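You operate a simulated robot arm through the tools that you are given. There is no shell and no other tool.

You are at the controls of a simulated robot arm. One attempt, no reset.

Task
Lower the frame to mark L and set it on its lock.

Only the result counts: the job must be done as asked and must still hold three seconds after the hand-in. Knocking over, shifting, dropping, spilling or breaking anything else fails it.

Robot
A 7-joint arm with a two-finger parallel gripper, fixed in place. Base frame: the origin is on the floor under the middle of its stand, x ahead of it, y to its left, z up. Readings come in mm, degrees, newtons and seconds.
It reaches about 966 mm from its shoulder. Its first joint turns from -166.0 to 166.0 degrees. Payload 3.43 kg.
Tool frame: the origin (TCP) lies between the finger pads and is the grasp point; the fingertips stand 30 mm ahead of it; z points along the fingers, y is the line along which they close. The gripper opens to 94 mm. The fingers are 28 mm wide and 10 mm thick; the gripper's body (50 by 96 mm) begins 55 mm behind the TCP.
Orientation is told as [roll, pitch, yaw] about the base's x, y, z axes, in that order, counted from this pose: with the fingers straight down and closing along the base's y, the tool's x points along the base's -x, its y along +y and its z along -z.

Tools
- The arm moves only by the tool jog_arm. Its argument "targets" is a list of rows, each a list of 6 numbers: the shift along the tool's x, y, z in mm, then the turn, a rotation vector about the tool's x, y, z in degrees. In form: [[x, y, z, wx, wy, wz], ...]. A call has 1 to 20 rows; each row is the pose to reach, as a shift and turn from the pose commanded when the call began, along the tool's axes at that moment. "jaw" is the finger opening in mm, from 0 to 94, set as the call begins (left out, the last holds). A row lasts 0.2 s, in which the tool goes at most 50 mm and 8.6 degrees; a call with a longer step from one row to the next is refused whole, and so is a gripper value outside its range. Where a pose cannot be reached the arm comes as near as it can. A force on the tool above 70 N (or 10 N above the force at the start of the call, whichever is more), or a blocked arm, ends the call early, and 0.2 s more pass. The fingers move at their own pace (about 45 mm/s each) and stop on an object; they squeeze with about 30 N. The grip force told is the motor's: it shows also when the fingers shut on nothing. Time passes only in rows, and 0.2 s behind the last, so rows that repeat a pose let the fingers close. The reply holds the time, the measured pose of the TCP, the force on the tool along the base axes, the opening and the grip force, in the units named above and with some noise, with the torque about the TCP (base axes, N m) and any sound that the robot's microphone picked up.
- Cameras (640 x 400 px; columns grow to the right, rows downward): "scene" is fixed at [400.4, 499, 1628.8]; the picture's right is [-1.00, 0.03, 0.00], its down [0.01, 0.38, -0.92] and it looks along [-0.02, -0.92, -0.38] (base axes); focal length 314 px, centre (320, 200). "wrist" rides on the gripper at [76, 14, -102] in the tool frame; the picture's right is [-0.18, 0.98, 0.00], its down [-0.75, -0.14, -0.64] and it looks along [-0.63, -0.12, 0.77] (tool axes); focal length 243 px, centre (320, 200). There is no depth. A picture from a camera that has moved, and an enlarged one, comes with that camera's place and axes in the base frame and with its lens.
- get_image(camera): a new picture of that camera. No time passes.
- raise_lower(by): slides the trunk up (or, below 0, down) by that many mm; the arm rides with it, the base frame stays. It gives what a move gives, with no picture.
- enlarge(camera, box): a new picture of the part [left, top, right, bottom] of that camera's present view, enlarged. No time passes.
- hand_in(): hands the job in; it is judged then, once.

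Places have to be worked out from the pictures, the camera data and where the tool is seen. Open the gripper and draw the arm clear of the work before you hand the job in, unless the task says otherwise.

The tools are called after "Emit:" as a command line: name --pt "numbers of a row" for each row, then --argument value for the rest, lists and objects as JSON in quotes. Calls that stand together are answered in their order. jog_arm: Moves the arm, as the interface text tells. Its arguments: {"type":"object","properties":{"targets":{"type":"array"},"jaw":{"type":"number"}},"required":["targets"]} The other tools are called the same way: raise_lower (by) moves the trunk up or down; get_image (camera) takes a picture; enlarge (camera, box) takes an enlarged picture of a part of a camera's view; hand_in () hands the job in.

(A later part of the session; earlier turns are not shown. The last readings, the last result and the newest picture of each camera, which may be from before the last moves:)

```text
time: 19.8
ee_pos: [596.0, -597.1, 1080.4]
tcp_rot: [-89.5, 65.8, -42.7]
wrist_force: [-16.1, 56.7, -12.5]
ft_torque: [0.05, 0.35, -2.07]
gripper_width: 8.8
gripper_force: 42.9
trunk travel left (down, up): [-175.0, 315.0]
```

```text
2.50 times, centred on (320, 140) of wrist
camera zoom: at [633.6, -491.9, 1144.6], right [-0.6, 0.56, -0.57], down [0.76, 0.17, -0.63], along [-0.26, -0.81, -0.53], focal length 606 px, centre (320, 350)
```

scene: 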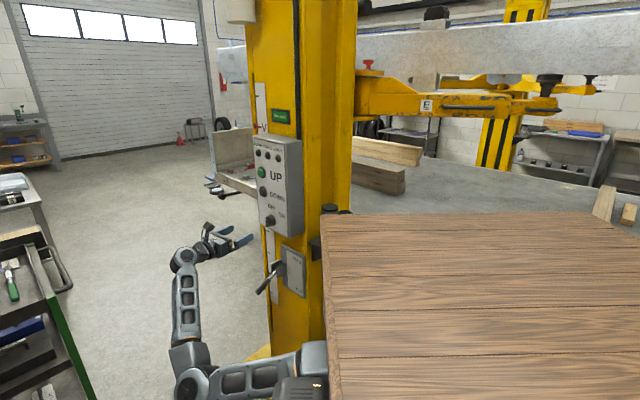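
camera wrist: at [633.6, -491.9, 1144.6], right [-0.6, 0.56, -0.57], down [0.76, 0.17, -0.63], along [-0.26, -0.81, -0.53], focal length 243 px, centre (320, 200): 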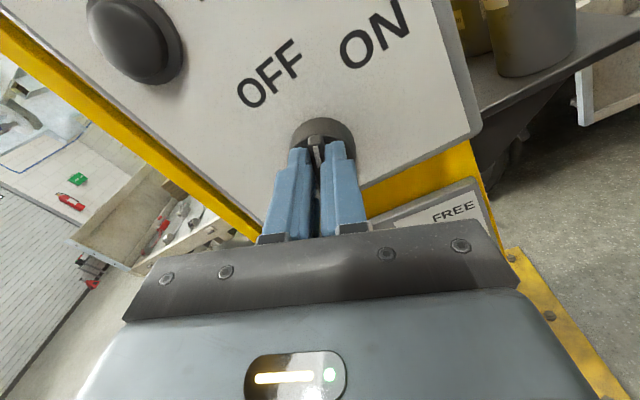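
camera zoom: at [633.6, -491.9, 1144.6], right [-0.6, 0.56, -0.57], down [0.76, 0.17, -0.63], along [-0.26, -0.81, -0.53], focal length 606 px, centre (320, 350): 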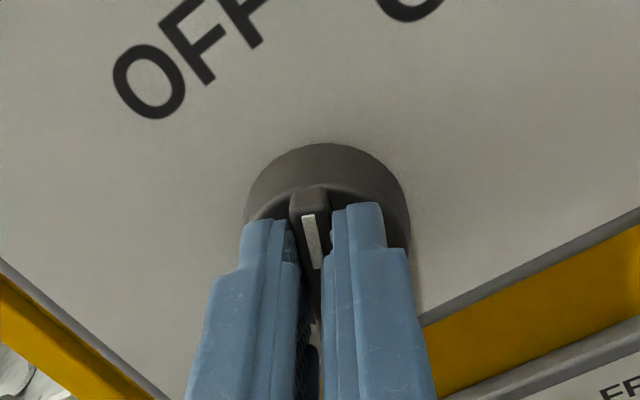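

The knob is turning with the gripper (bar still aligned with the fingers, OFF drifting left); the load is just a few mm of axis offset. I shift 4 mm toward -d to relieve it and turn another 12 degrees.

Emit:
jog_arm --pt "0.8 1.8 0 0 0 0" --pt "1.6 3.7 0 0 0 0" --pt "1.6 3.7 0 0 0 6" --pt "2 4.5 0 0 0 12" --pt "2 4.5 0 0 0 12" --jaw 0

```text
time: 21.0
ee_pos: [596.3, -596.0, 1080.0]
tcp_rot: [-89.8, 53.9, -42.5]
wrist_force: [-6.8, 21.3, -18.9]
ft_torque: [0.19, -0.01, -1.24]
gripper_width: 9.3
gripper_force: 43.3
trunk travel left (down, up): [-175.0, 315.0]
```

Load is down to about 27 N, all perpendicular to the bar. I shift 2.5 mm more in tool +y and turn another 16 degrees.

Emit:
jog_arm --pt "0 1.3 0 0 0 0" --pt "0 2.5 0 0 0 5" --pt "0 2.5 0 0 0 10" --pt "0 3 0 0 0 16" --pt "0 3 0 0 0 16" --jaw 0

```text
time: 22.2
ee_pos: [594.9, -595.3, 1078.2]
tcp_rot: [-90.1, 38.0, -42.5]
wrist_force: [6.0, 1.2, -14.6]
ft_torque: [0.26, -0.17, -0.74]
gripper_width: 8.7
gripper_force: 43.0
trunk travel left (down, up): [-175.0, 315.0]
```

At 52 degrees of turn the load is only about 15 N. I check the lights and the knob.

Emit:
enlarge --camera "scene" --box '[225, 70, 315, 250]'

Emit:
enlarge --camera "wrist" --box '[180, 0, 460, 220]'

```text
2.22 times, centred on (270, 160) of scene
camera zoom: at [400.4, 499.0, 1628.8], right [-1.0, 0.03, 0.0], down [0.01, 0.38, -0.92], along [-0.02, -0.92, -0.38], focal length 697 px, centre (431, 289)
```

zoom: 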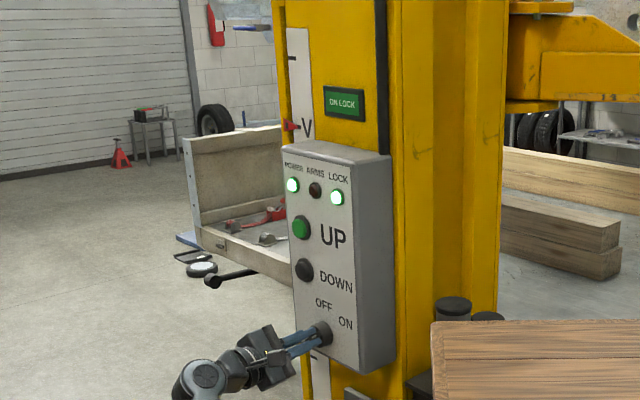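

```text
1.82 times, centred on (320, 110) of wrist
camera zoom: at [612.4, -472.9, 1114.3], right [-0.34, 0.31, -0.89], down [0.94, 0.01, -0.35], along [-0.1, -0.95, -0.29], focal length 441 px, centre (320, 364)
```

zoom: 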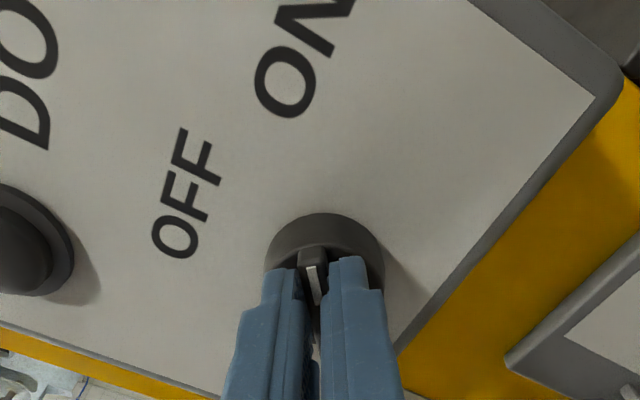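

POWER and LOCK are lit green: the power is on. I nudge 5 degrees further so the switch is fully home, then open the jaws.

Emit:
jog_arm --pt "0 0 0 0 0 3" --pt "0 0 0 0 0 5" --pt "0 0 0 0 0 5" --jaw 0

Emit:
jog_arm --pt "0 0 0 0 0 0" --pt "0 0 0 0 0 0" --pt "0 0 0 0 0 0" --jaw 44

```text
time: 23.0
ee_pos: [594.6, -596.3, 1077.7]
tcp_rot: [-90.0, 33.1, -42.5]
wrist_force: [14.0, 5.5, -20.2]
ft_torque: [0.44, -0.34, -0.54]
gripper_width: 9.1
gripper_force: 42.6
trunk travel left (down, up): [-175.0, 315.0]
```

```text
time: 23.8
ee_pos: [592.7, -594.4, 1081.2]
tcp_rot: [-90.3, 33.0, -42.8]
wrist_force: [7.9, 10.5, 4.8]
ft_torque: [0.11, -0.02, -0.19]
gripper_width: 41.7
gripper_force: 0.1
trunk travel left (down, up): [-175.0, 315.0]
```

The jaws are open with a light 13 N push outward at the tips. I back straight out 70 mm and turn the gripper back upright on the way.

Emit:
jog_arm --pt "0 0 -15 0 0 0" --pt "0 0 -35 0 0 0" --pt "0 0 -55 0 0 0" --pt "0 0 -70 0 0 0" --jaw 44

Emit:
jog_arm --pt "0 0 0 0 0 -8" --pt "0 0 0 0 0 -16" --pt "0 0 0 0 0 -24" --pt "0 0 0 0 0 -32" --pt "0 0 0 0 0 -40" --pt "0 0 0 0 0 -48" --pt "0 0 0 0 0 -57" --jaw 0

```text
time: 24.8
ee_pos: [639.3, -544.4, 1076.6]
tcp_rot: [-90.1, 33.0, -42.5]
wrist_force: [-0.8, -1.1, 0.3]
ft_torque: [0.03, 0.0, 0.03]
gripper_width: 43.9
gripper_force: 0.0
trunk travel left (down, up): [-175.0, 315.0]
```

```text
refused: row 7 steps farther than a row can; nothing moved
```

The last step was slightly too large and the call was refused; I repeat with equal 8.1-degree steps.

Emit:
jog_arm --pt "0 0 0 0 0 -8.1" --pt "0 0 0 0 0 -16.3" --pt "0 0 0 0 0 -24.4" --pt "0 0 0 0 0 -32.6" --pt "0 0 0 0 0 -40.7" --pt "0 0 0 0 0 -48.9" --pt "0 0 0 0 0 -57" --jaw 0

```text
time: 26.4
ee_pos: [639.3, -542.1, 1078.7]
tcp_rot: [107.0, 89.8, 154.4]
wrist_force: [0.1, 0.1, -0.8]
ft_torque: [0.0, 0.0, 0.02]
gripper_width: 0.0
gripper_force: 30.3
trunk travel left (down, up): [-175.0, 315.0]
```

The gripper is upright again and closed. I check that the power stays on and read all indicators.

Emit:
get_image --camera "wrist"

Emit:
enlarge --camera "scene" --box '[240, 75, 310, 240]'

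Emit:
get_image --camera "scene"

Emit:
enlarge --camera "scene" --box '[245, 135, 305, 175]'

```text
taken
camera wrist: at [698.8, -457.1, 1155.8], right [-0.72, 0.66, -0.18], down [0.54, 0.38, -0.75], along [-0.43, -0.64, -0.63], focal length 243 px, centre (320, 200)
```

wrist: 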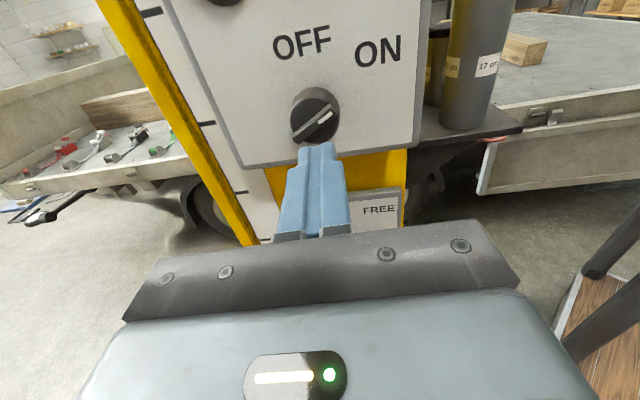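

```text
2.42 times, centred on (275, 158) of scene
camera zoom: at [400.4, 499.0, 1628.8], right [-1.0, 0.03, 0.0], down [0.01, 0.38, -0.92], along [-0.02, -0.92, -0.38], focal length 760 px, centre (429, 303)
```

zoom: 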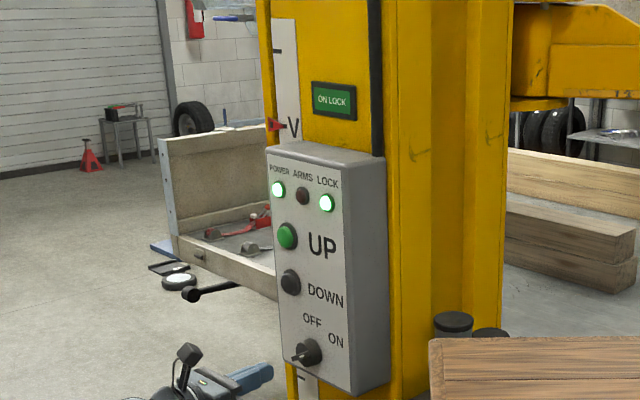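

```text
taken
```

scene: 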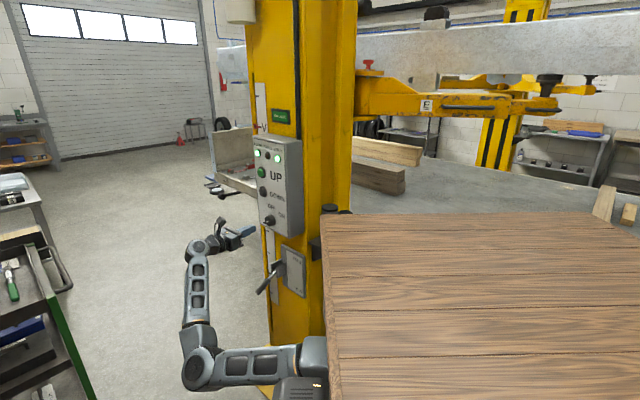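

```text
10.00 times, centred on (275, 155) of scene
camera zoom: at [400.4, 499.0, 1628.8], right [-1.0, 0.03, 0.0], down [0.01, 0.38, -0.92], along [-0.02, -0.92, -0.38], focal length 3135 px, centre (770, 650)
```

zoom: 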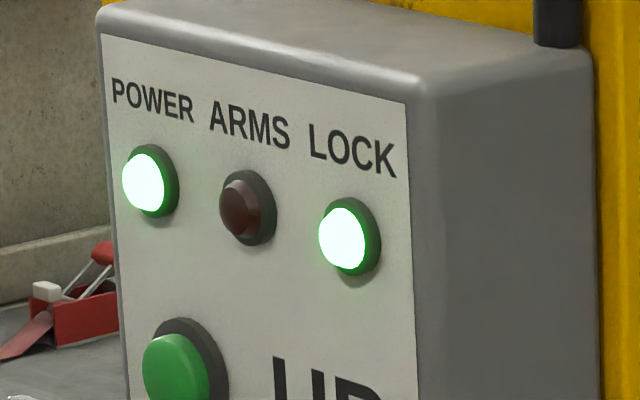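

POWER and LOCK are green, ARMS red is dark, display ON LOCK: ready. A lift on its lock must first be raised to free the pawl, so I move in front of the UP button (D 878, z 1267), fingertips about 55 mm off it.

Emit:
jog_arm --pt "37 -8 3 0 0 0" --pt "75 -16 6 0 0 0" --pt "112 -24 10 0 0 0" --pt "150 -32 13 0 0 0" --pt "187 -40 16 0 0 0" --jaw 0

```text
time: 27.6
ee_pos: [660.1, -581.9, 1267.2]
tcp_rot: [138.1, 89.9, -174.5]
wrist_force: [1.6, 0.1, -0.2]
ft_torque: [0.01, 0.03, -0.03]
gripper_width: 0.0
gripper_force: 30.4
trunk travel left (down, up): [-175.0, 315.0]
```

I check the alignment with the UP button.

Emit:
get_image --camera "wrist"

Emit:
enlarge --camera "scene" --box '[215, 110, 315, 210]'

```text
taken
camera wrist: at [718.1, -497.1, 1343.3], right [-0.72, 0.66, -0.18], down [0.54, 0.38, -0.75], along [-0.43, -0.65, -0.63], focal length 243 px, centre (320, 200)
```

wrist: 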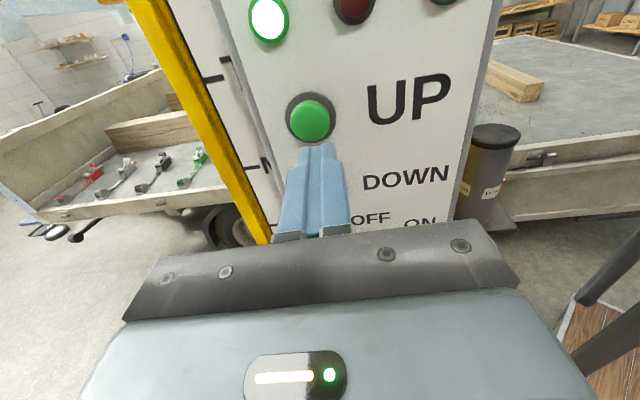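

```text
4.00 times, centred on (265, 160) of scene
camera zoom: at [400.4, 499.0, 1628.8], right [-1.0, 0.03, 0.0], down [0.01, 0.38, -0.92], along [-0.02, -0.92, -0.38], focal length 1254 px, centre (540, 360)
```

zoom: 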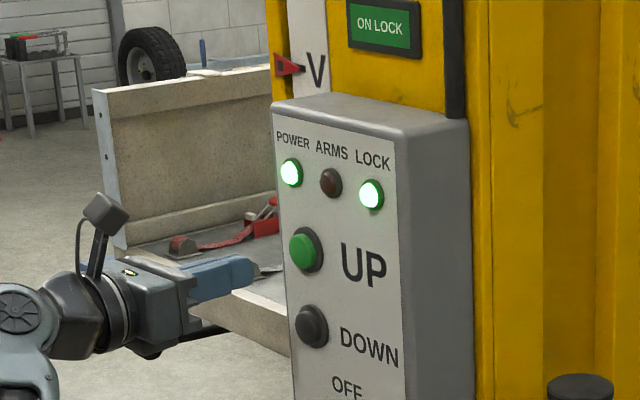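

The wrist view puts the button about 7 mm left and 5 mm above the tool axis. I correct for that and advance 40 mm, still short of contact.

Emit:
jog_arm --pt "5 -7 0 0 0 0" --pt "5 -7 20 0 0 0" --pt "5 -7 40 0 0 0" --pt "5 -7 40 0 0 0" --jaw 0

```text
time: 28.6
ee_pos: [638.5, -615.2, 1271.1]
tcp_rot: [176.4, 89.9, -136.1]
wrist_force: [0.3, 0.4, -0.6]
ft_torque: [0.02, 0.01, 0.01]
gripper_width: 0.1
gripper_force: 29.8
trunk travel left (down, up): [-175.0, 315.0]
```

No contact yet. I check the view before pressing.

Emit:
get_image --camera "wrist"

Emit:
enlarge --camera "scene" --box '[235, 120, 305, 190]'

```text
taken
camera wrist: at [697.0, -529.4, 1347.1], right [-0.72, 0.66, -0.18], down [0.54, 0.38, -0.75], along [-0.43, -0.65, -0.63], focal length 243 px, centre (320, 200)
```

wrist: 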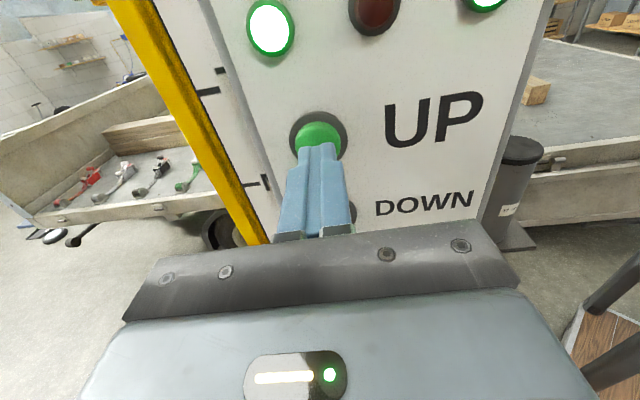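

```text
5.71 times, centred on (270, 155) of scene
camera zoom: at [400.4, 499.0, 1628.8], right [-1.0, 0.03, 0.0], down [0.01, 0.38, -0.92], along [-0.02, -0.92, -0.38], focal length 1791 px, centre (606, 457)
```

zoom: 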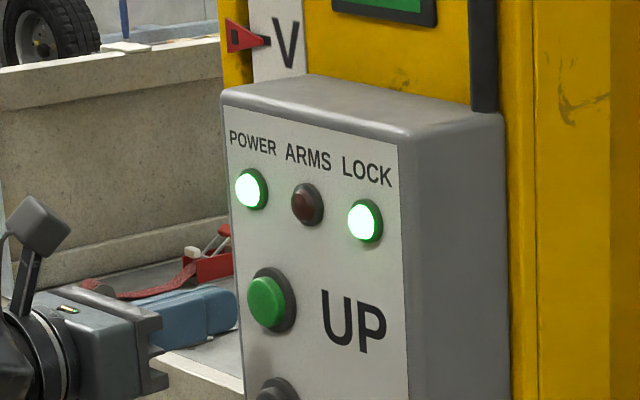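

Aligned with the UP cap. I press forward gently in 4 mm steps and read the force.

Emit:
jog_arm --pt "0 0 4 0 0 0" --pt "0 0 8 0 0 0" --pt "0 0 12 0 0 0" --jaw 0

```text
time: 29.4
ee_pos: [630.5, -624.3, 1270.4]
tcp_rot: [167.1, 90.0, -145.4]
wrist_force: [0.4, 0.3, 0.5]
ft_torque: [-0.01, 0.01, 0.01]
gripper_width: 0.3
gripper_force: 29.5
trunk travel left (down, up): [-175.0, 315.0]
```

Still no contact (tips at about N -61). I advance another 6 mm.

Emit:
jog_arm --pt "0 0 3 0 0 0" --pt "0 0 6 0 0 0" --jaw 0

```text
time: 30.0
ee_pos: [626.1, -628.7, 1270.5]
tcp_rot: [165.5, 90.1, -147.0]
wrist_force: [0.0, 0.2, -0.4]
ft_torque: [-0.03, 0.0, 0.01]
gripper_width: 0.0
gripper_force: 29.8
trunk travel left (down, up): [-175.0, 315.0]
```

Still free. I look closely at the gap before going on.

Emit:
enlarge --camera "scene" --box '[240, 130, 300, 190]'

Emit:
enlarge --camera "wrist" --box '[240, 60, 400, 200]'

```text
6.67 times, centred on (270, 160) of scene
camera zoom: at [400.4, 499.0, 1628.8], right [-1.0, 0.03, 0.0], down [0.01, 0.38, -0.92], along [-0.02, -0.92, -0.38], focal length 2090 px, centre (653, 467)
```

zoom: 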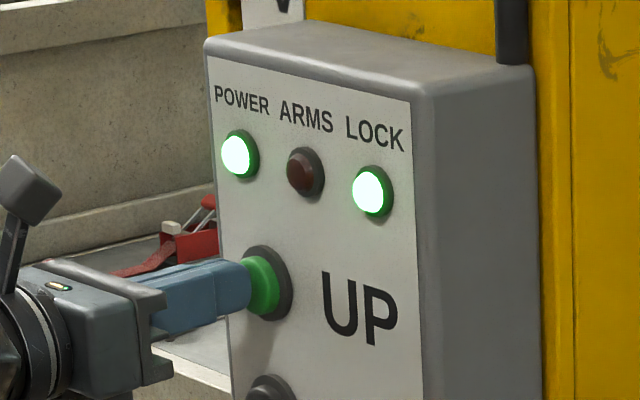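

```text
2.86 times, centred on (320, 130) of wrist
camera zoom: at [683.7, -542.8, 1347.2], right [-0.72, 0.66, -0.18], down [0.54, 0.38, -0.75], along [-0.43, -0.65, -0.63], focal length 693 px, centre (320, 400)
```

zoom: 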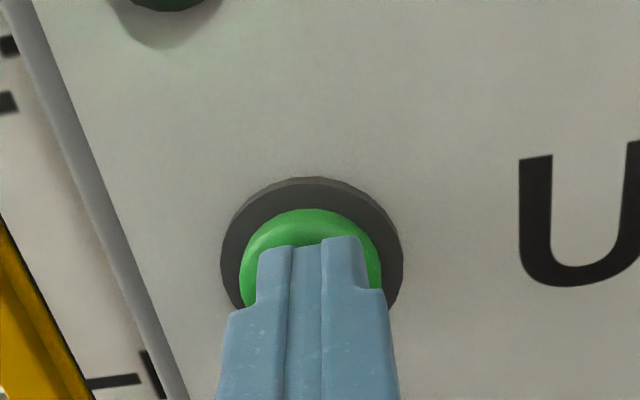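

The tips are almost on the cap. I press 5 mm in and withdraw within the same call, then check the pointer.

Emit:
jog_arm --pt "0 0 3 0 0 0" --pt "0 0 5 0 0 0" --pt "0 0 5 0 0 0" --pt "0 0 -4 0 0 0" --jaw 0

Emit:
enlarge --camera "scene" --box '[240, 75, 310, 190]'

```text
time: 31.0
ee_pos: [626.4, -626.1, 1271.2]
tcp_rot: [-177.9, 90.0, -130.5]
wrist_force: [-0.1, -0.4, 0.5]
ft_torque: [-0.03, -0.01, -0.01]
gripper_width: 0.1
gripper_force: 30.3
trunk travel left (down, up): [-175.0, 315.0]
```

```text
3.48 times, centred on (275, 132) of scene
camera zoom: at [400.4, 499.0, 1628.8], right [-1.0, 0.03, 0.0], down [0.01, 0.38, -0.92], along [-0.02, -0.92, -0.38], focal length 1090 px, centre (476, 435)
```

zoom: 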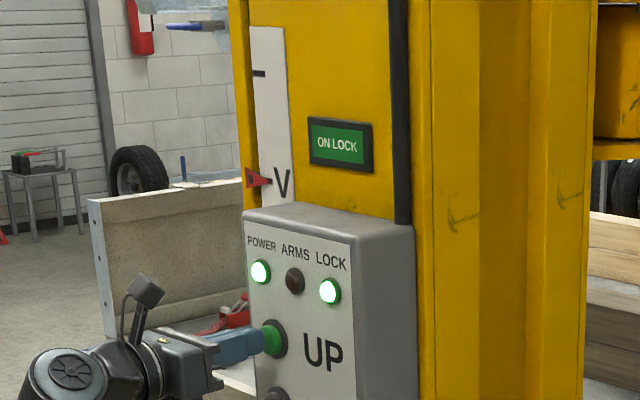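

No change yet. I press deeper and stop there to read the force.

Emit:
jog_arm --pt "0 0 6 0 0 0" --pt "0 0 10 0 0 0" --pt "0 0 12 0 0 0" --jaw 0

```text
time: 31.8
ee_pos: [619.9, -634.2, 1271.8]
tcp_rot: [173.9, 90.1, -138.8]
wrist_force: [0.5, 0.0, 0.1]
ft_torque: [-0.01, 0.02, 0.02]
gripper_width: 0.0
gripper_force: 29.9
trunk travel left (down, up): [-175.0, 315.0]
```

Still no contact force (tips near N -76), so the panel lies somewhat deeper than triangulated, consistent with the knob grip. I continue in 2-4 mm steps.

Emit:
jog_arm --pt "0 0 2 0 0 0" --pt "0 0 4 0 0 0" --jaw 0

Emit:
enlarge --camera "scene" --box '[240, 75, 310, 190]'

```text
time: 32.4
ee_pos: [617.4, -637.5, 1271.7]
tcp_rot: [156.9, 90.0, -155.8]
wrist_force: [-0.1, 2.9, -1.2]
ft_torque: [0.05, -0.03, -0.06]
gripper_width: 0.0
gripper_force: 30.1
trunk travel left (down, up): [-175.0, 315.0]
```

```text
3.48 times, centred on (275, 132) of scene
camera zoom: at [400.4, 499.0, 1628.8], right [-1.0, 0.03, 0.0], down [0.01, 0.38, -0.92], along [-0.02, -0.92, -0.38], focal length 1090 px, centre (476, 435)
```

zoom: 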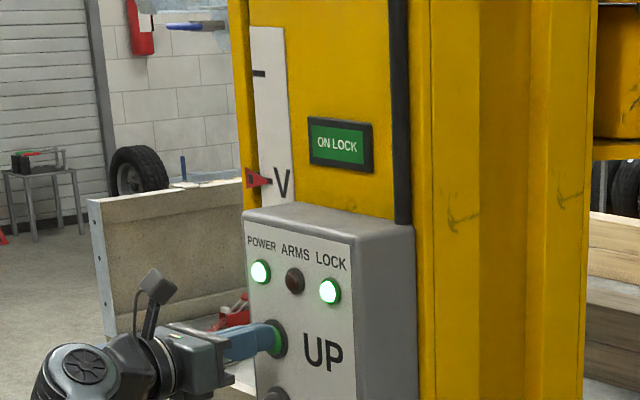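

Contact has begun (about 3 N). I press 4 mm more and hold briefly, then read.

Emit:
jog_arm --pt "0 0 2 0 0 0" --pt "0 0 4 0 0 0" --jaw 0

Emit:
enlarge --camera "scene" --box '[240, 75, 310, 190]'

```text
time: 33.0
ee_pos: [615.1, -640.8, 1271.9]
tcp_rot: [-178.8, 89.9, -131.3]
wrist_force: [4.7, 8.4, 1.7]
ft_torque: [-0.01, -0.01, -0.03]
gripper_width: 0.0
gripper_force: 30.3
trunk travel left (down, up): [-175.0, 315.0]
```

```text
3.48 times, centred on (275, 132) of scene
camera zoom: at [400.4, 499.0, 1628.8], right [-1.0, 0.03, 0.0], down [0.01, 0.38, -0.92], along [-0.02, -0.92, -0.38], focal length 1090 px, centre (476, 435)
```

zoom: 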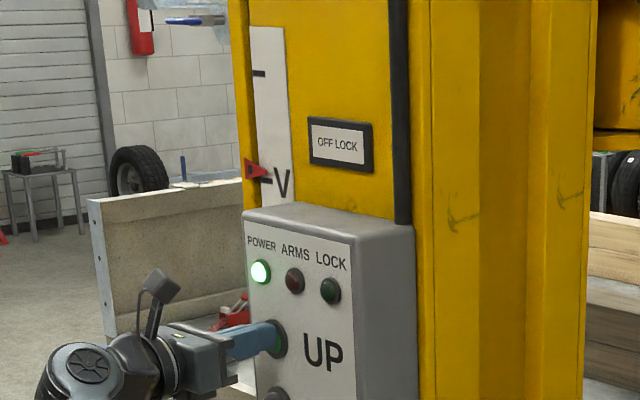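

The lift is rising: display now OFF LOCK, LOCK light out, pointer about 13 mm above V. I withdraw from the button at once.

Emit:
jog_arm --pt "0 0 -15 0 0 0" --jaw 0

Emit:
enlarge --camera "scene" --box '[240, 75, 310, 190]'

```text
time: 33.4
ee_pos: [622.8, -630.5, 1269.8]
tcp_rot: [40.4, 90.0, 87.7]
wrist_force: [-0.2, 0.6, 0.7]
ft_torque: [-0.01, 0.02, 0.03]
gripper_width: 0.2
gripper_force: 29.8
trunk travel left (down, up): [-175.0, 315.0]
```

```text
3.48 times, centred on (275, 132) of scene
camera zoom: at [400.4, 499.0, 1628.8], right [-1.0, 0.03, 0.0], down [0.01, 0.38, -0.92], along [-0.02, -0.92, -0.38], focal length 1090 px, centre (476, 435)
```

zoom: 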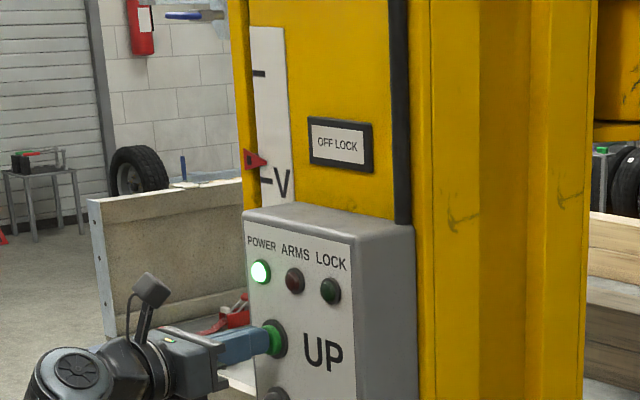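

Pointer is now about 24 mm above V and the frame is off its lock. I back away 70 mm and verify the frame is holding still.

Emit:
jog_arm --pt "0 0 -35 0 0 0" --pt "0 0 -70 0 0 0" --pt "0 0 -110 0 0 0" --jaw 0

Emit:
get_image --camera "scene"

Emit:
enlarge --camera "scene" --box '[240, 75, 310, 190]'

```text
time: 34.2
ee_pos: [697.8, -548.3, 1270.5]
tcp_rot: [159.4, 90.0, -153.3]
wrist_force: [1.0, 0.4, 0.4]
ft_torque: [-0.01, -0.02, -0.02]
gripper_width: 0.2
gripper_force: 29.6
trunk travel left (down, up): [-175.0, 315.0]
```

```text
taken
```

scene: 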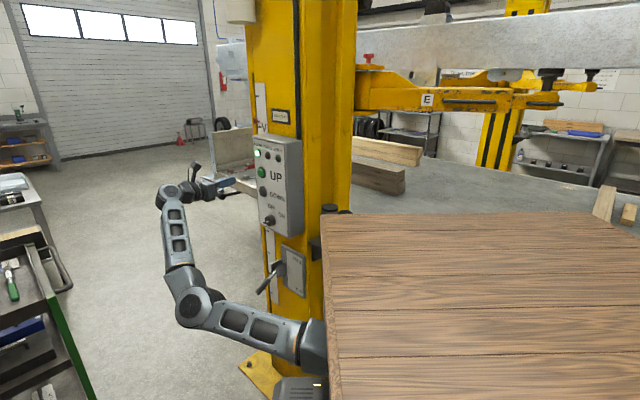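

```text
3.48 times, centred on (275, 132) of scene
camera zoom: at [400.4, 499.0, 1628.8], right [-1.0, 0.03, 0.0], down [0.01, 0.38, -0.92], along [-0.02, -0.92, -0.38], focal length 1090 px, centre (476, 435)
```

zoom: 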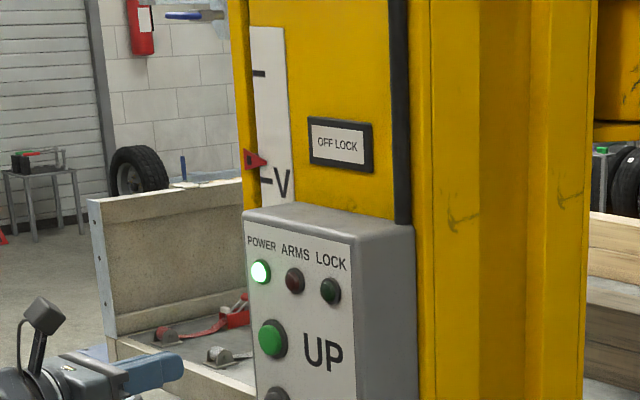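

The frame holds at about 24 mm above V, OFF LOCK. Next is the FREE/HOLD lever, lower on the post; I lower the trunk by 170 mm to bring it into comfortable reach.

Emit:
raise_lower --by -170

Emit:
get_image --camera "scene"

Emit:
get_image --camera "wrist"

```text
time: 36.1
ee_pos: [700.1, -547.6, 1099.5]
tcp_rot: [-179.2, 89.9, -131.7]
wrist_force: [-0.3, 0.5, 0.0]
ft_torque: [-0.01, -0.02, 0.0]
gripper_width: 0.0
gripper_force: 30.0
trunk travel left (down, up): [-5.0, 485.0]
```

```text
taken
```

scene: 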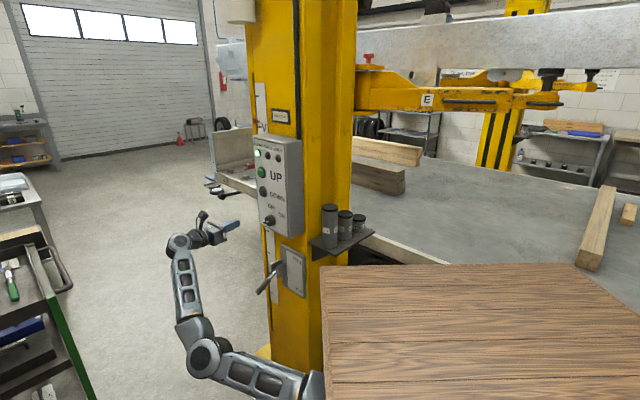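

```text
taken
camera wrist: at [757.3, -462.5, 1175.9], right [-0.72, 0.66, -0.18], down [0.54, 0.38, -0.75], along [-0.43, -0.65, -0.63], focal length 243 px, centre (320, 200)
```

wrist: 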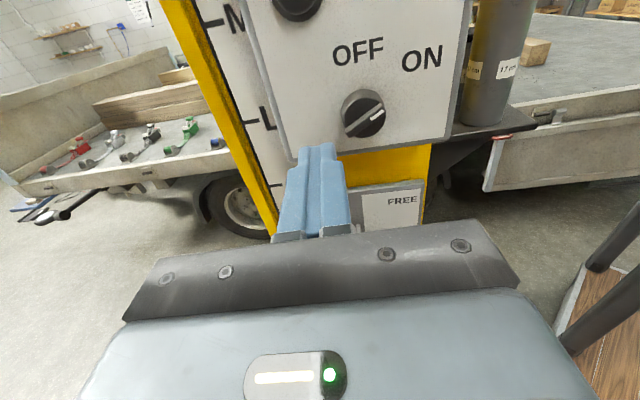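

I lower the tool 210 mm and back it 60 mm away from the post to look at the lever.

Emit:
jog_arm --pt "-10 0 -30 0 0 0" --pt "-50 0 -60 0 0 0" --pt "-90 0 -60 0 0 0" --pt "-130 0 -60 0 0 0" --pt "-170 0 -60 0 0 0" --pt "-210 0 -60 0 0 0" --jaw 0

Emit:
get_image --camera "scene"

Emit:
get_image --camera "wrist"

```text
time: 37.5
ee_pos: [738.4, -502.4, 888.1]
tcp_rot: [-108.7, 90.0, -61.2]
wrist_force: [-0.3, 0.6, 0.1]
ft_torque: [0.04, 0.0, 0.0]
gripper_width: 0.3
gripper_force: 30.3
trunk travel left (down, up): [-5.0, 485.0]
```

```text
taken
```

scene: 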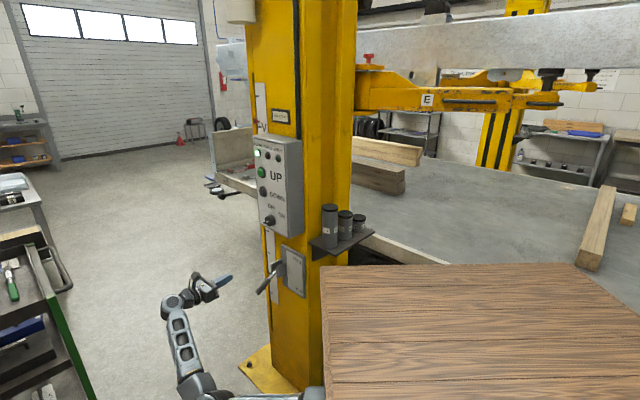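

```text
taken
camera wrist: at [797.2, -417.0, 965.7], right [-0.72, 0.66, -0.18], down [0.54, 0.38, -0.75], along [-0.43, -0.65, -0.63], focal length 243 px, centre (320, 200)
```

wrist: 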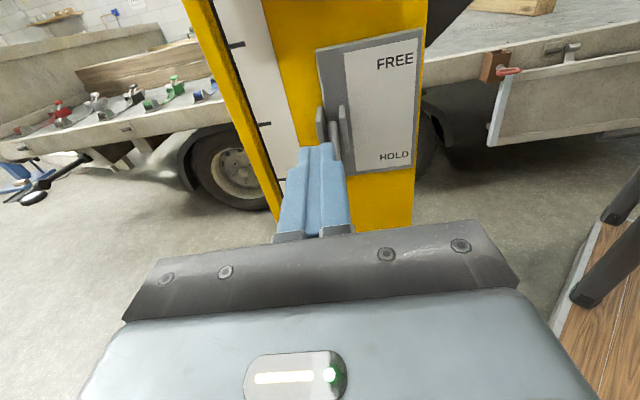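

The lever sits behind the closed fingers in this view; I open the jaws to see it between them.

Emit:
jog_arm --pt "0 0 0 0 0 0" --pt "0 0 0 0 0 0" --pt "0 0 0 0 0 0" --pt "0 0 0 0 0 0" --pt "0 0 0 0 0 0" --jaw 94

Emit:
enlarge --camera "wrist" --box '[220, 0, 480, 230]'

Emit:
enlarge --camera "scene" --box '[240, 230, 320, 310]'

```text
time: 38.7
ee_pos: [738.2, -503.4, 889.7]
tcp_rot: [176.2, 90.0, -136.3]
wrist_force: [0.2, 0.0, -0.3]
ft_torque: [0.04, -0.01, 0.0]
gripper_width: 94.4
gripper_force: 0.0
trunk travel left (down, up): [-5.0, 485.0]
```

```text
1.74 times, centred on (350, 115) of wrist
camera zoom: at [797.3, -417.3, 965.9], right [-0.72, 0.66, -0.18], down [0.54, 0.38, -0.75], along [-0.43, -0.65, -0.63], focal length 422 px, centre (268, 348)
```

zoom: 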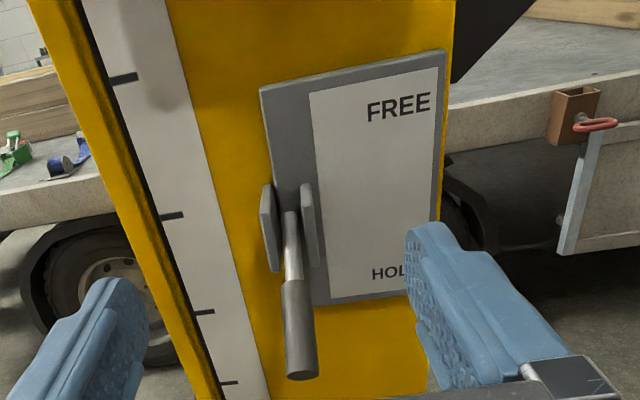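

```text
5.00 times, centred on (280, 270) of scene
camera zoom: at [400.4, 499.0, 1628.8], right [-1.0, 0.03, 0.0], down [0.01, 0.38, -0.92], along [-0.02, -0.92, -0.38], focal length 1567 px, centre (520, -150)
```

zoom: 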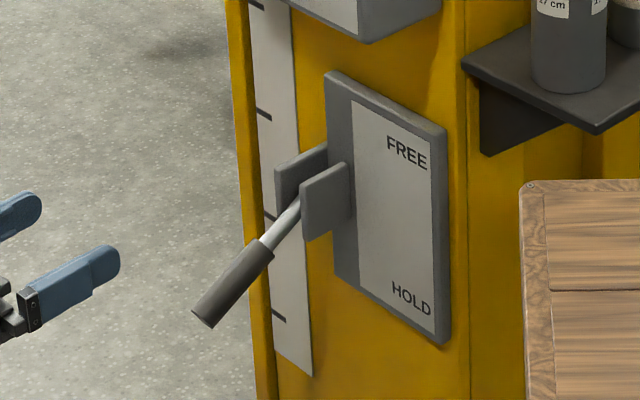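

Lever measured: handle tip near (650,-604,745), i.e. D 885, N -3, hanging about 29 degrees below horizontal, pivot near z 810; FREE should be about the same angle above. I close the jaws and go down to z about 702, below the handle, still 130 mm out from it.

Emit:
jog_arm --pt "-38 0 0 0 0 0" --pt "-76 0 0 0 0 0" --pt "-114 0 0 0 0 0" --pt "-152 0 0 0 0 0" --pt "-188 0 0 0 0 0" --jaw 0

Emit:
get_image --camera "scene"

Emit:
get_image --camera "wrist"

```text
time: 39.9
ee_pos: [739.5, -503.5, 700.6]
tcp_rot: [-138.1, 90.0, -90.5]
wrist_force: [0.6, 0.7, 0.2]
ft_torque: [0.02, -0.03, -0.02]
gripper_width: 0.0
gripper_force: 10.7
trunk travel left (down, up): [-5.0, 485.0]
```

```text
taken
```

scene: 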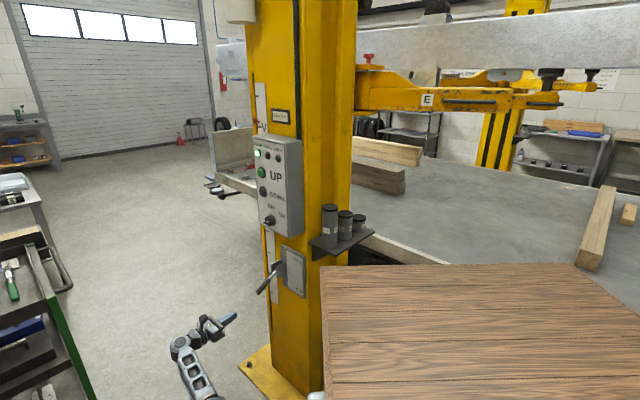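

```text
taken
camera wrist: at [798.5, -417.8, 777.2], right [-0.72, 0.66, -0.18], down [0.54, 0.38, -0.75], along [-0.43, -0.65, -0.63], focal length 243 px, centre (320, 200)
```

wrist: 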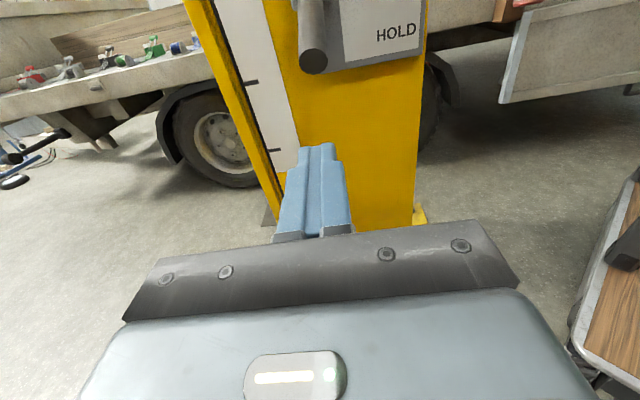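

The handle tip is at about D 885, z 736; the tool axis is at D 884.6. I drop 8 mm more for clearance and advance 148 mm so the closed fingers sit under the handle.

Emit:
jog_arm --pt "-8 0 30 0 0 0" --pt "-8 -1 60 0 0 0" --pt "-8 -1 90 0 0 0" --pt "-8 -1 120 0 0 0" --pt "-8 -1 148 0 0 0" --jaw 0

Emit:
get_image --camera "wrist"

Emit:
enlarge --camera "scene" --box '[210, 230, 320, 340]'

```text
time: 41.1
ee_pos: [643.4, -614.5, 691.2]
tcp_rot: [164.7, 89.9, -147.7]
wrist_force: [-0.2, 0.2, -0.2]
ft_torque: [-0.01, 0.0, 0.01]
gripper_width: 0.0
gripper_force: 30.1
trunk travel left (down, up): [-5.0, 485.0]
```

```text
taken
camera wrist: at [701.9, -528.9, 769.4], right [-0.72, 0.66, -0.18], down [0.54, 0.38, -0.75], along [-0.43, -0.65, -0.63], focal length 243 px, centre (320, 200)
```

wrist: 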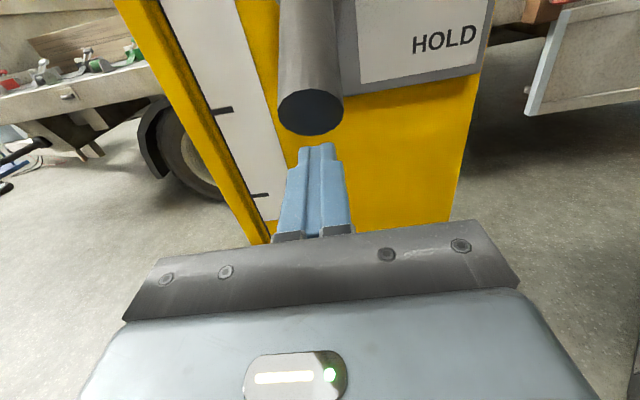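

```text
3.64 times, centred on (265, 285) of scene
camera zoom: at [400.4, 499.0, 1628.8], right [-1.0, 0.03, 0.0], down [0.01, 0.38, -0.92], along [-0.02, -0.92, -0.38], focal length 1140 px, centre (520, -109)
```

zoom: 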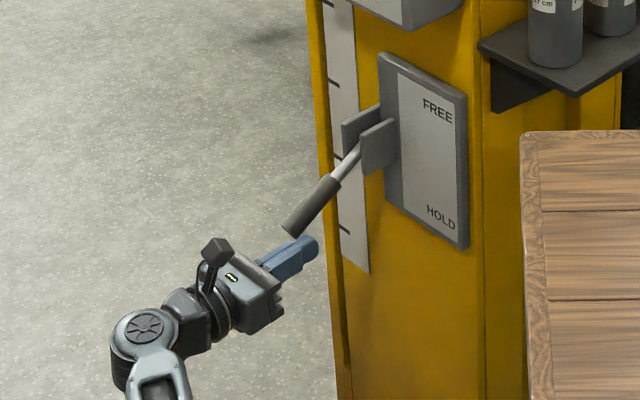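

The fingers are under the handle, which lies about 4 mm toward tool +y. I shift 4 mm and push up 45 mm, watching force.

Emit:
jog_arm --pt "0 4 0 0 0 0" --pt "10 4 0 0 0 0" --pt "20 4 0 0 0 0" --pt "30 4 0 0 0 0" --pt "38 4 0 0 0 0" --pt "45 4 0 0 0 0" --jaw 0

Emit:
get_image --camera "wrist"

Emit:
enlarge --camera "scene" --box '[210, 230, 320, 340]'

```text
time: 42.5
ee_pos: [638.0, -611.7, 740.5]
tcp_rot: [-158.4, 90.0, -110.7]
wrist_force: [3.1, 0.5, -3.2]
ft_torque: [-0.03, 0.1, -0.03]
gripper_width: 0.0
gripper_force: 30.1
trunk travel left (down, up): [-5.0, 485.0]
```

```text
taken
camera wrist: at [697.1, -525.9, 816.7], right [-0.72, 0.66, -0.18], down [0.54, 0.38, -0.75], along [-0.43, -0.65, -0.63], focal length 243 px, centre (320, 200)
```

wrist: 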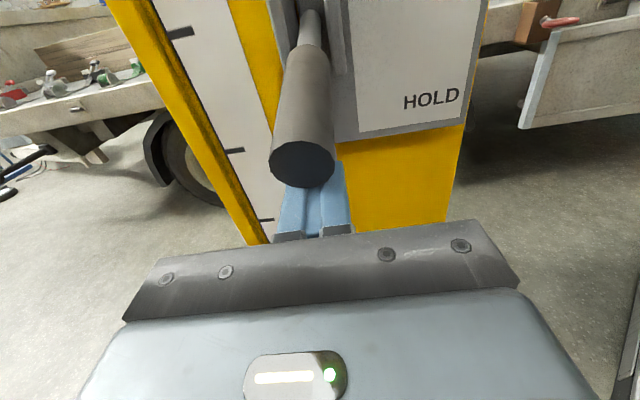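

```text
3.64 times, centred on (265, 285) of scene
camera zoom: at [400.4, 499.0, 1628.8], right [-1.0, 0.03, 0.0], down [0.01, 0.38, -0.92], along [-0.02, -0.92, -0.38], focal length 1140 px, centre (520, -109)
```

zoom: 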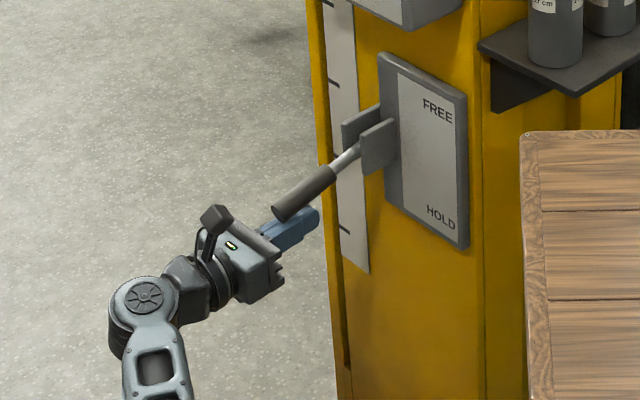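

The lever is rising with only about 3 N. I continue up another 60 mm, re-centring by 3 mm.

Emit:
jog_arm --pt "12 -2 0 0 0 0" --pt "24 -3 0 0 0 0" --pt "36 -3 0 0 0 0" --pt "48 -3 0 0 0 0" --pt "60 -3 0 0 0 0" --jaw 0

Emit:
get_image --camera "wrist"

Emit:
enlarge --camera "scene" --box '[210, 230, 320, 340]'

```text
time: 43.7
ee_pos: [639.6, -612.1, 800.2]
tcp_rot: [-175.1, 90.0, -127.8]
wrist_force: [-0.6, -0.5, 0.1]
ft_torque: [-0.01, -0.01, 0.03]
gripper_width: 0.1
gripper_force: 30.2
trunk travel left (down, up): [-5.0, 485.0]
```

```text
taken
camera wrist: at [697.8, -526.4, 875.7], right [-0.72, 0.67, -0.18], down [0.54, 0.38, -0.75], along [-0.43, -0.64, -0.63], focal length 243 px, centre (320, 200)
```

wrist: 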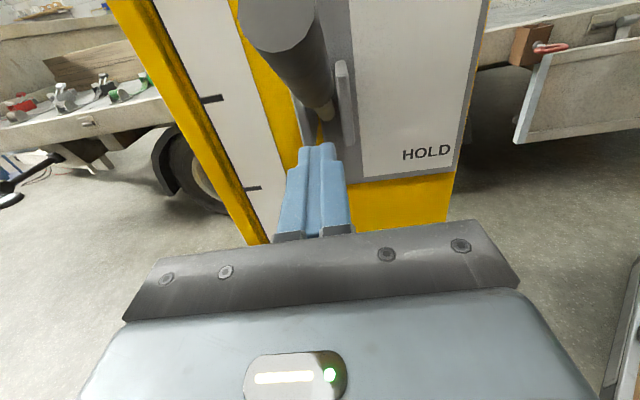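

```text
3.64 times, centred on (265, 285) of scene
camera zoom: at [400.4, 499.0, 1628.8], right [-1.0, 0.03, 0.0], down [0.01, 0.38, -0.92], along [-0.02, -0.92, -0.38], focal length 1140 px, centre (520, -109)
```

zoom: 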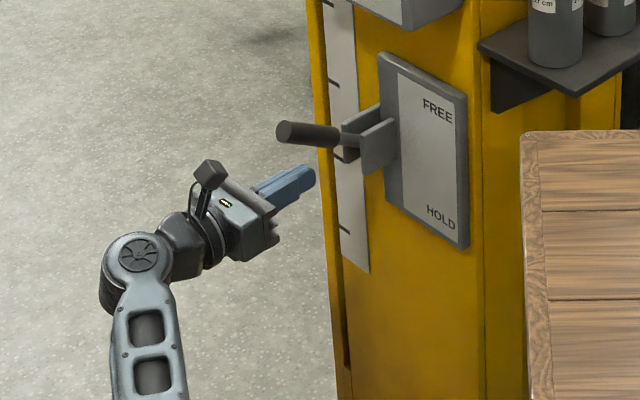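

The lever snapped over by itself to FREE and stays there. I back out 120 mm, then raise the trunk 200 mm toward the DOWN button.

Emit:
jog_arm --pt "0 0 -40 0 0 0" --pt "0 0 -80 0 0 0" --pt "0 0 -110 0 0 0" --jaw 0

Emit:
raise_lower --by 200

Emit:
get_image --camera "scene"

Emit:
enlarge --camera "scene" --box '[235, 75, 315, 310]'

```text
time: 44.5
ee_pos: [714.8, -533.8, 797.9]
tcp_rot: [-167.0, 89.8, -119.6]
wrist_force: [0.2, -0.8, -1.1]
ft_torque: [0.0, 0.02, 0.01]
gripper_width: 0.2
gripper_force: 30.2
trunk travel left (down, up): [-5.0, 485.0]
```

```text
time: 46.7
ee_pos: [715.3, -533.1, 996.6]
tcp_rot: [170.9, 90.0, -141.8]
wrist_force: [-0.6, 0.4, 0.0]
ft_torque: [-0.02, 0.02, 0.01]
gripper_width: 0.0
gripper_force: 30.3
trunk travel left (down, up): [-205.0, 285.0]
```

```text
taken
```

scene: 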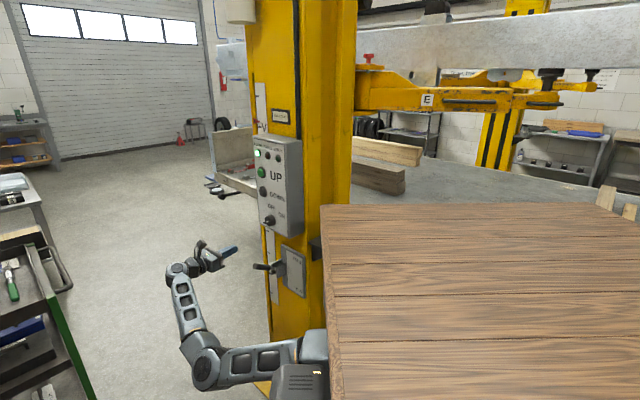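

```text
1.70 times, centred on (275, 192) of scene
camera zoom: at [400.4, 499.0, 1628.8], right [-1.0, 0.03, 0.0], down [0.01, 0.38, -0.92], along [-0.02, -0.92, -0.38], focal length 534 px, centre (397, 213)
```

zoom: 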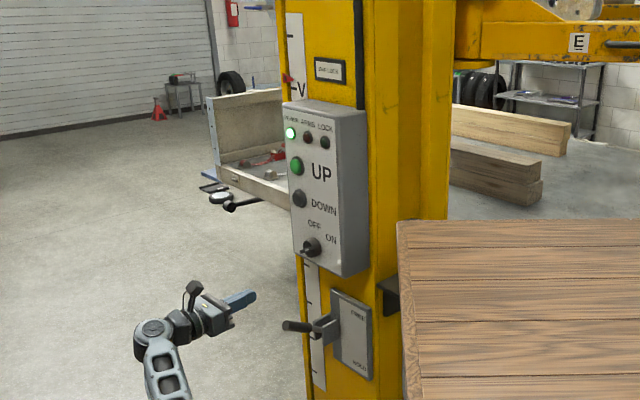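

The lever shows up at FREE, OFF LOCK, frame holding. I move in front of the DOWN button (D 886, z 1196), fingertips about 55 mm short of contact.

Emit:
jog_arm --pt "40 0 10 0 0 0" --pt "80 1 25 0 0 0" --pt "120 1 45 0 0 0" --pt "160 1 65 0 0 0" --pt "199 1 83 0 0 0" --jaw 0

Emit:
get_image --camera "wrist"

Emit:
enlarge --camera "scene" --box '[225, 150, 315, 240]'

```text
time: 47.9
ee_pos: [661.8, -588.1, 1195.1]
tcp_rot: [146.4, 89.9, -166.1]
wrist_force: [0.7, -0.9, 0.9]
ft_torque: [-0.01, 0.01, -0.03]
gripper_width: 0.0
gripper_force: 29.8
trunk travel left (down, up): [-205.0, 285.0]
```

```text
taken
camera wrist: at [719.8, -502.1, 1271.0], right [-0.72, 0.66, -0.18], down [0.54, 0.38, -0.75], along [-0.43, -0.65, -0.63], focal length 243 px, centre (320, 200)
```

wrist: 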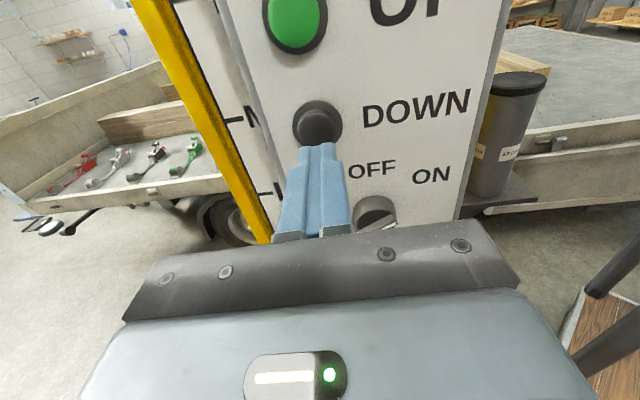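

```text
4.44 times, centred on (270, 195) of scene
camera zoom: at [400.4, 499.0, 1628.8], right [-1.0, 0.03, 0.0], down [0.01, 0.38, -0.92], along [-0.02, -0.92, -0.38], focal length 1393 px, centre (542, 222)
```

zoom: 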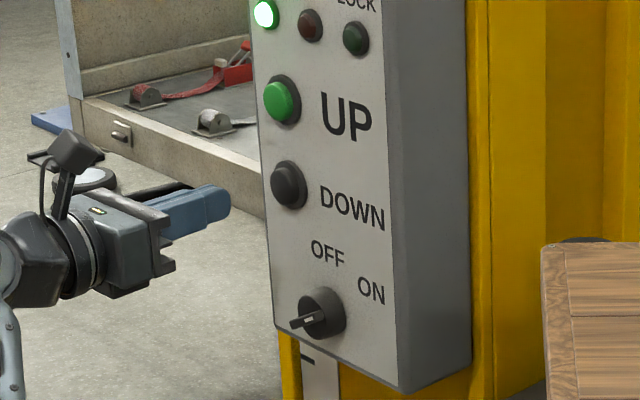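

The DOWN cap is about 9 mm lower and 4 mm left of the tool axis; I correct and advance 50 mm, still short of contact.

Emit:
jog_arm --pt "-8 -4 0 0 0 0" --pt "-8 -4 25 0 0 0" --pt "-8 -4 50 0 0 0" --jaw 0

Emit:
get_image --camera "wrist"

Emit:
enlarge --camera "scene" --box '[240, 160, 300, 220]'

```text
time: 48.7
ee_pos: [627.7, -627.9, 1188.5]
tcp_rot: [179.4, 89.9, -133.2]
wrist_force: [0.4, -0.6, -0.6]
ft_torque: [-0.02, 0.01, -0.01]
gripper_width: 0.1
gripper_force: 30.0
trunk travel left (down, up): [-205.0, 285.0]
```

```text
taken
camera wrist: at [685.7, -542.6, 1265.2], right [-0.72, 0.66, -0.18], down [0.54, 0.38, -0.75], along [-0.43, -0.65, -0.63], focal length 243 px, centre (320, 200)
```

wrist: 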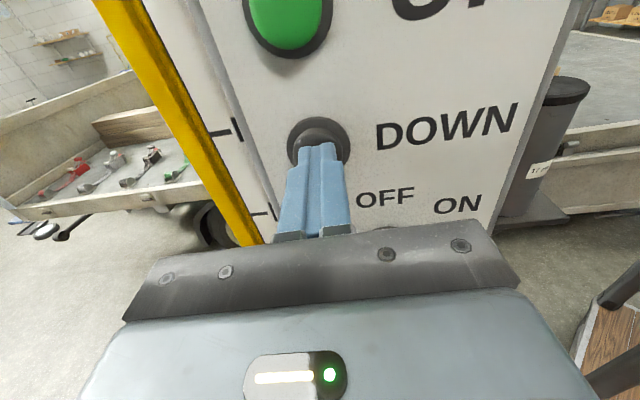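

```text
6.67 times, centred on (270, 190) of scene
camera zoom: at [400.4, 499.0, 1628.8], right [-1.0, 0.03, 0.0], down [0.01, 0.38, -0.92], along [-0.02, -0.92, -0.38], focal length 2090 px, centre (653, 267)
```

zoom: 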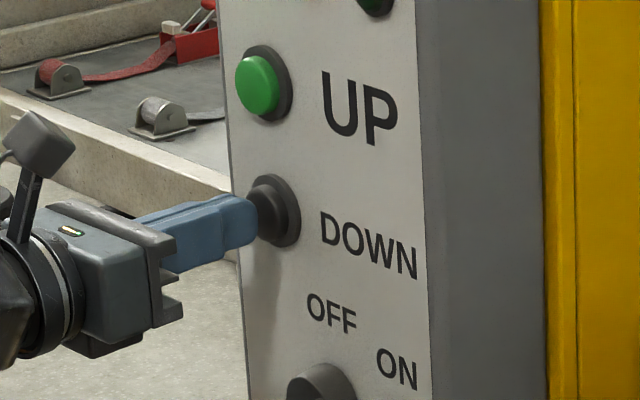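

Well aligned. I press DOWN: forward in steps to 19 mm, then check the state with the button held (time stands still between calls).

Emit:
jog_arm --pt "0 0 10 0 0 0" --pt "0 0 15 0 0 0" --pt "0 0 18 0 0 0" --jaw 0

Emit:
enlarge --camera "scene" --box '[240, 75, 310, 220]'

Emit:
get_image --camera "wrist"

```text
time: 49.5
ee_pos: [616.9, -643.0, 1189.8]
tcp_rot: [173.0, 89.9, -139.4]
wrist_force: [8.5, 18.9, -1.9]
ft_torque: [0.14, -0.04, -0.22]
gripper_width: 0.0
gripper_force: 30.0
trunk travel left (down, up): [-205.0, 285.0]
```

```text
2.76 times, centred on (275, 148) of scene
camera zoom: at [400.4, 499.0, 1628.8], right [-1.0, 0.03, 0.0], down [0.01, 0.38, -0.92], along [-0.02, -0.92, -0.38], focal length 865 px, centre (444, 345)
```

zoom: 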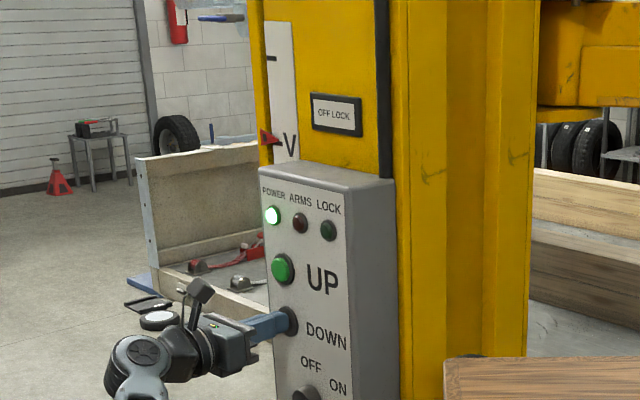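

```text
taken
camera wrist: at [675.7, -557.2, 1265.4], right [-0.73, 0.66, -0.18], down [0.54, 0.38, -0.76], along [-0.43, -0.65, -0.63], focal length 243 px, centre (320, 200)
```

wrist: 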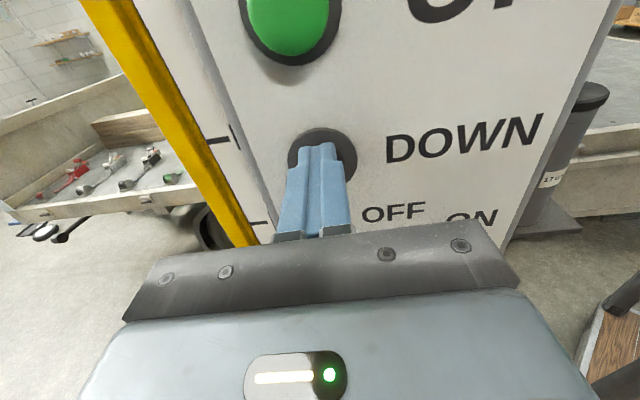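

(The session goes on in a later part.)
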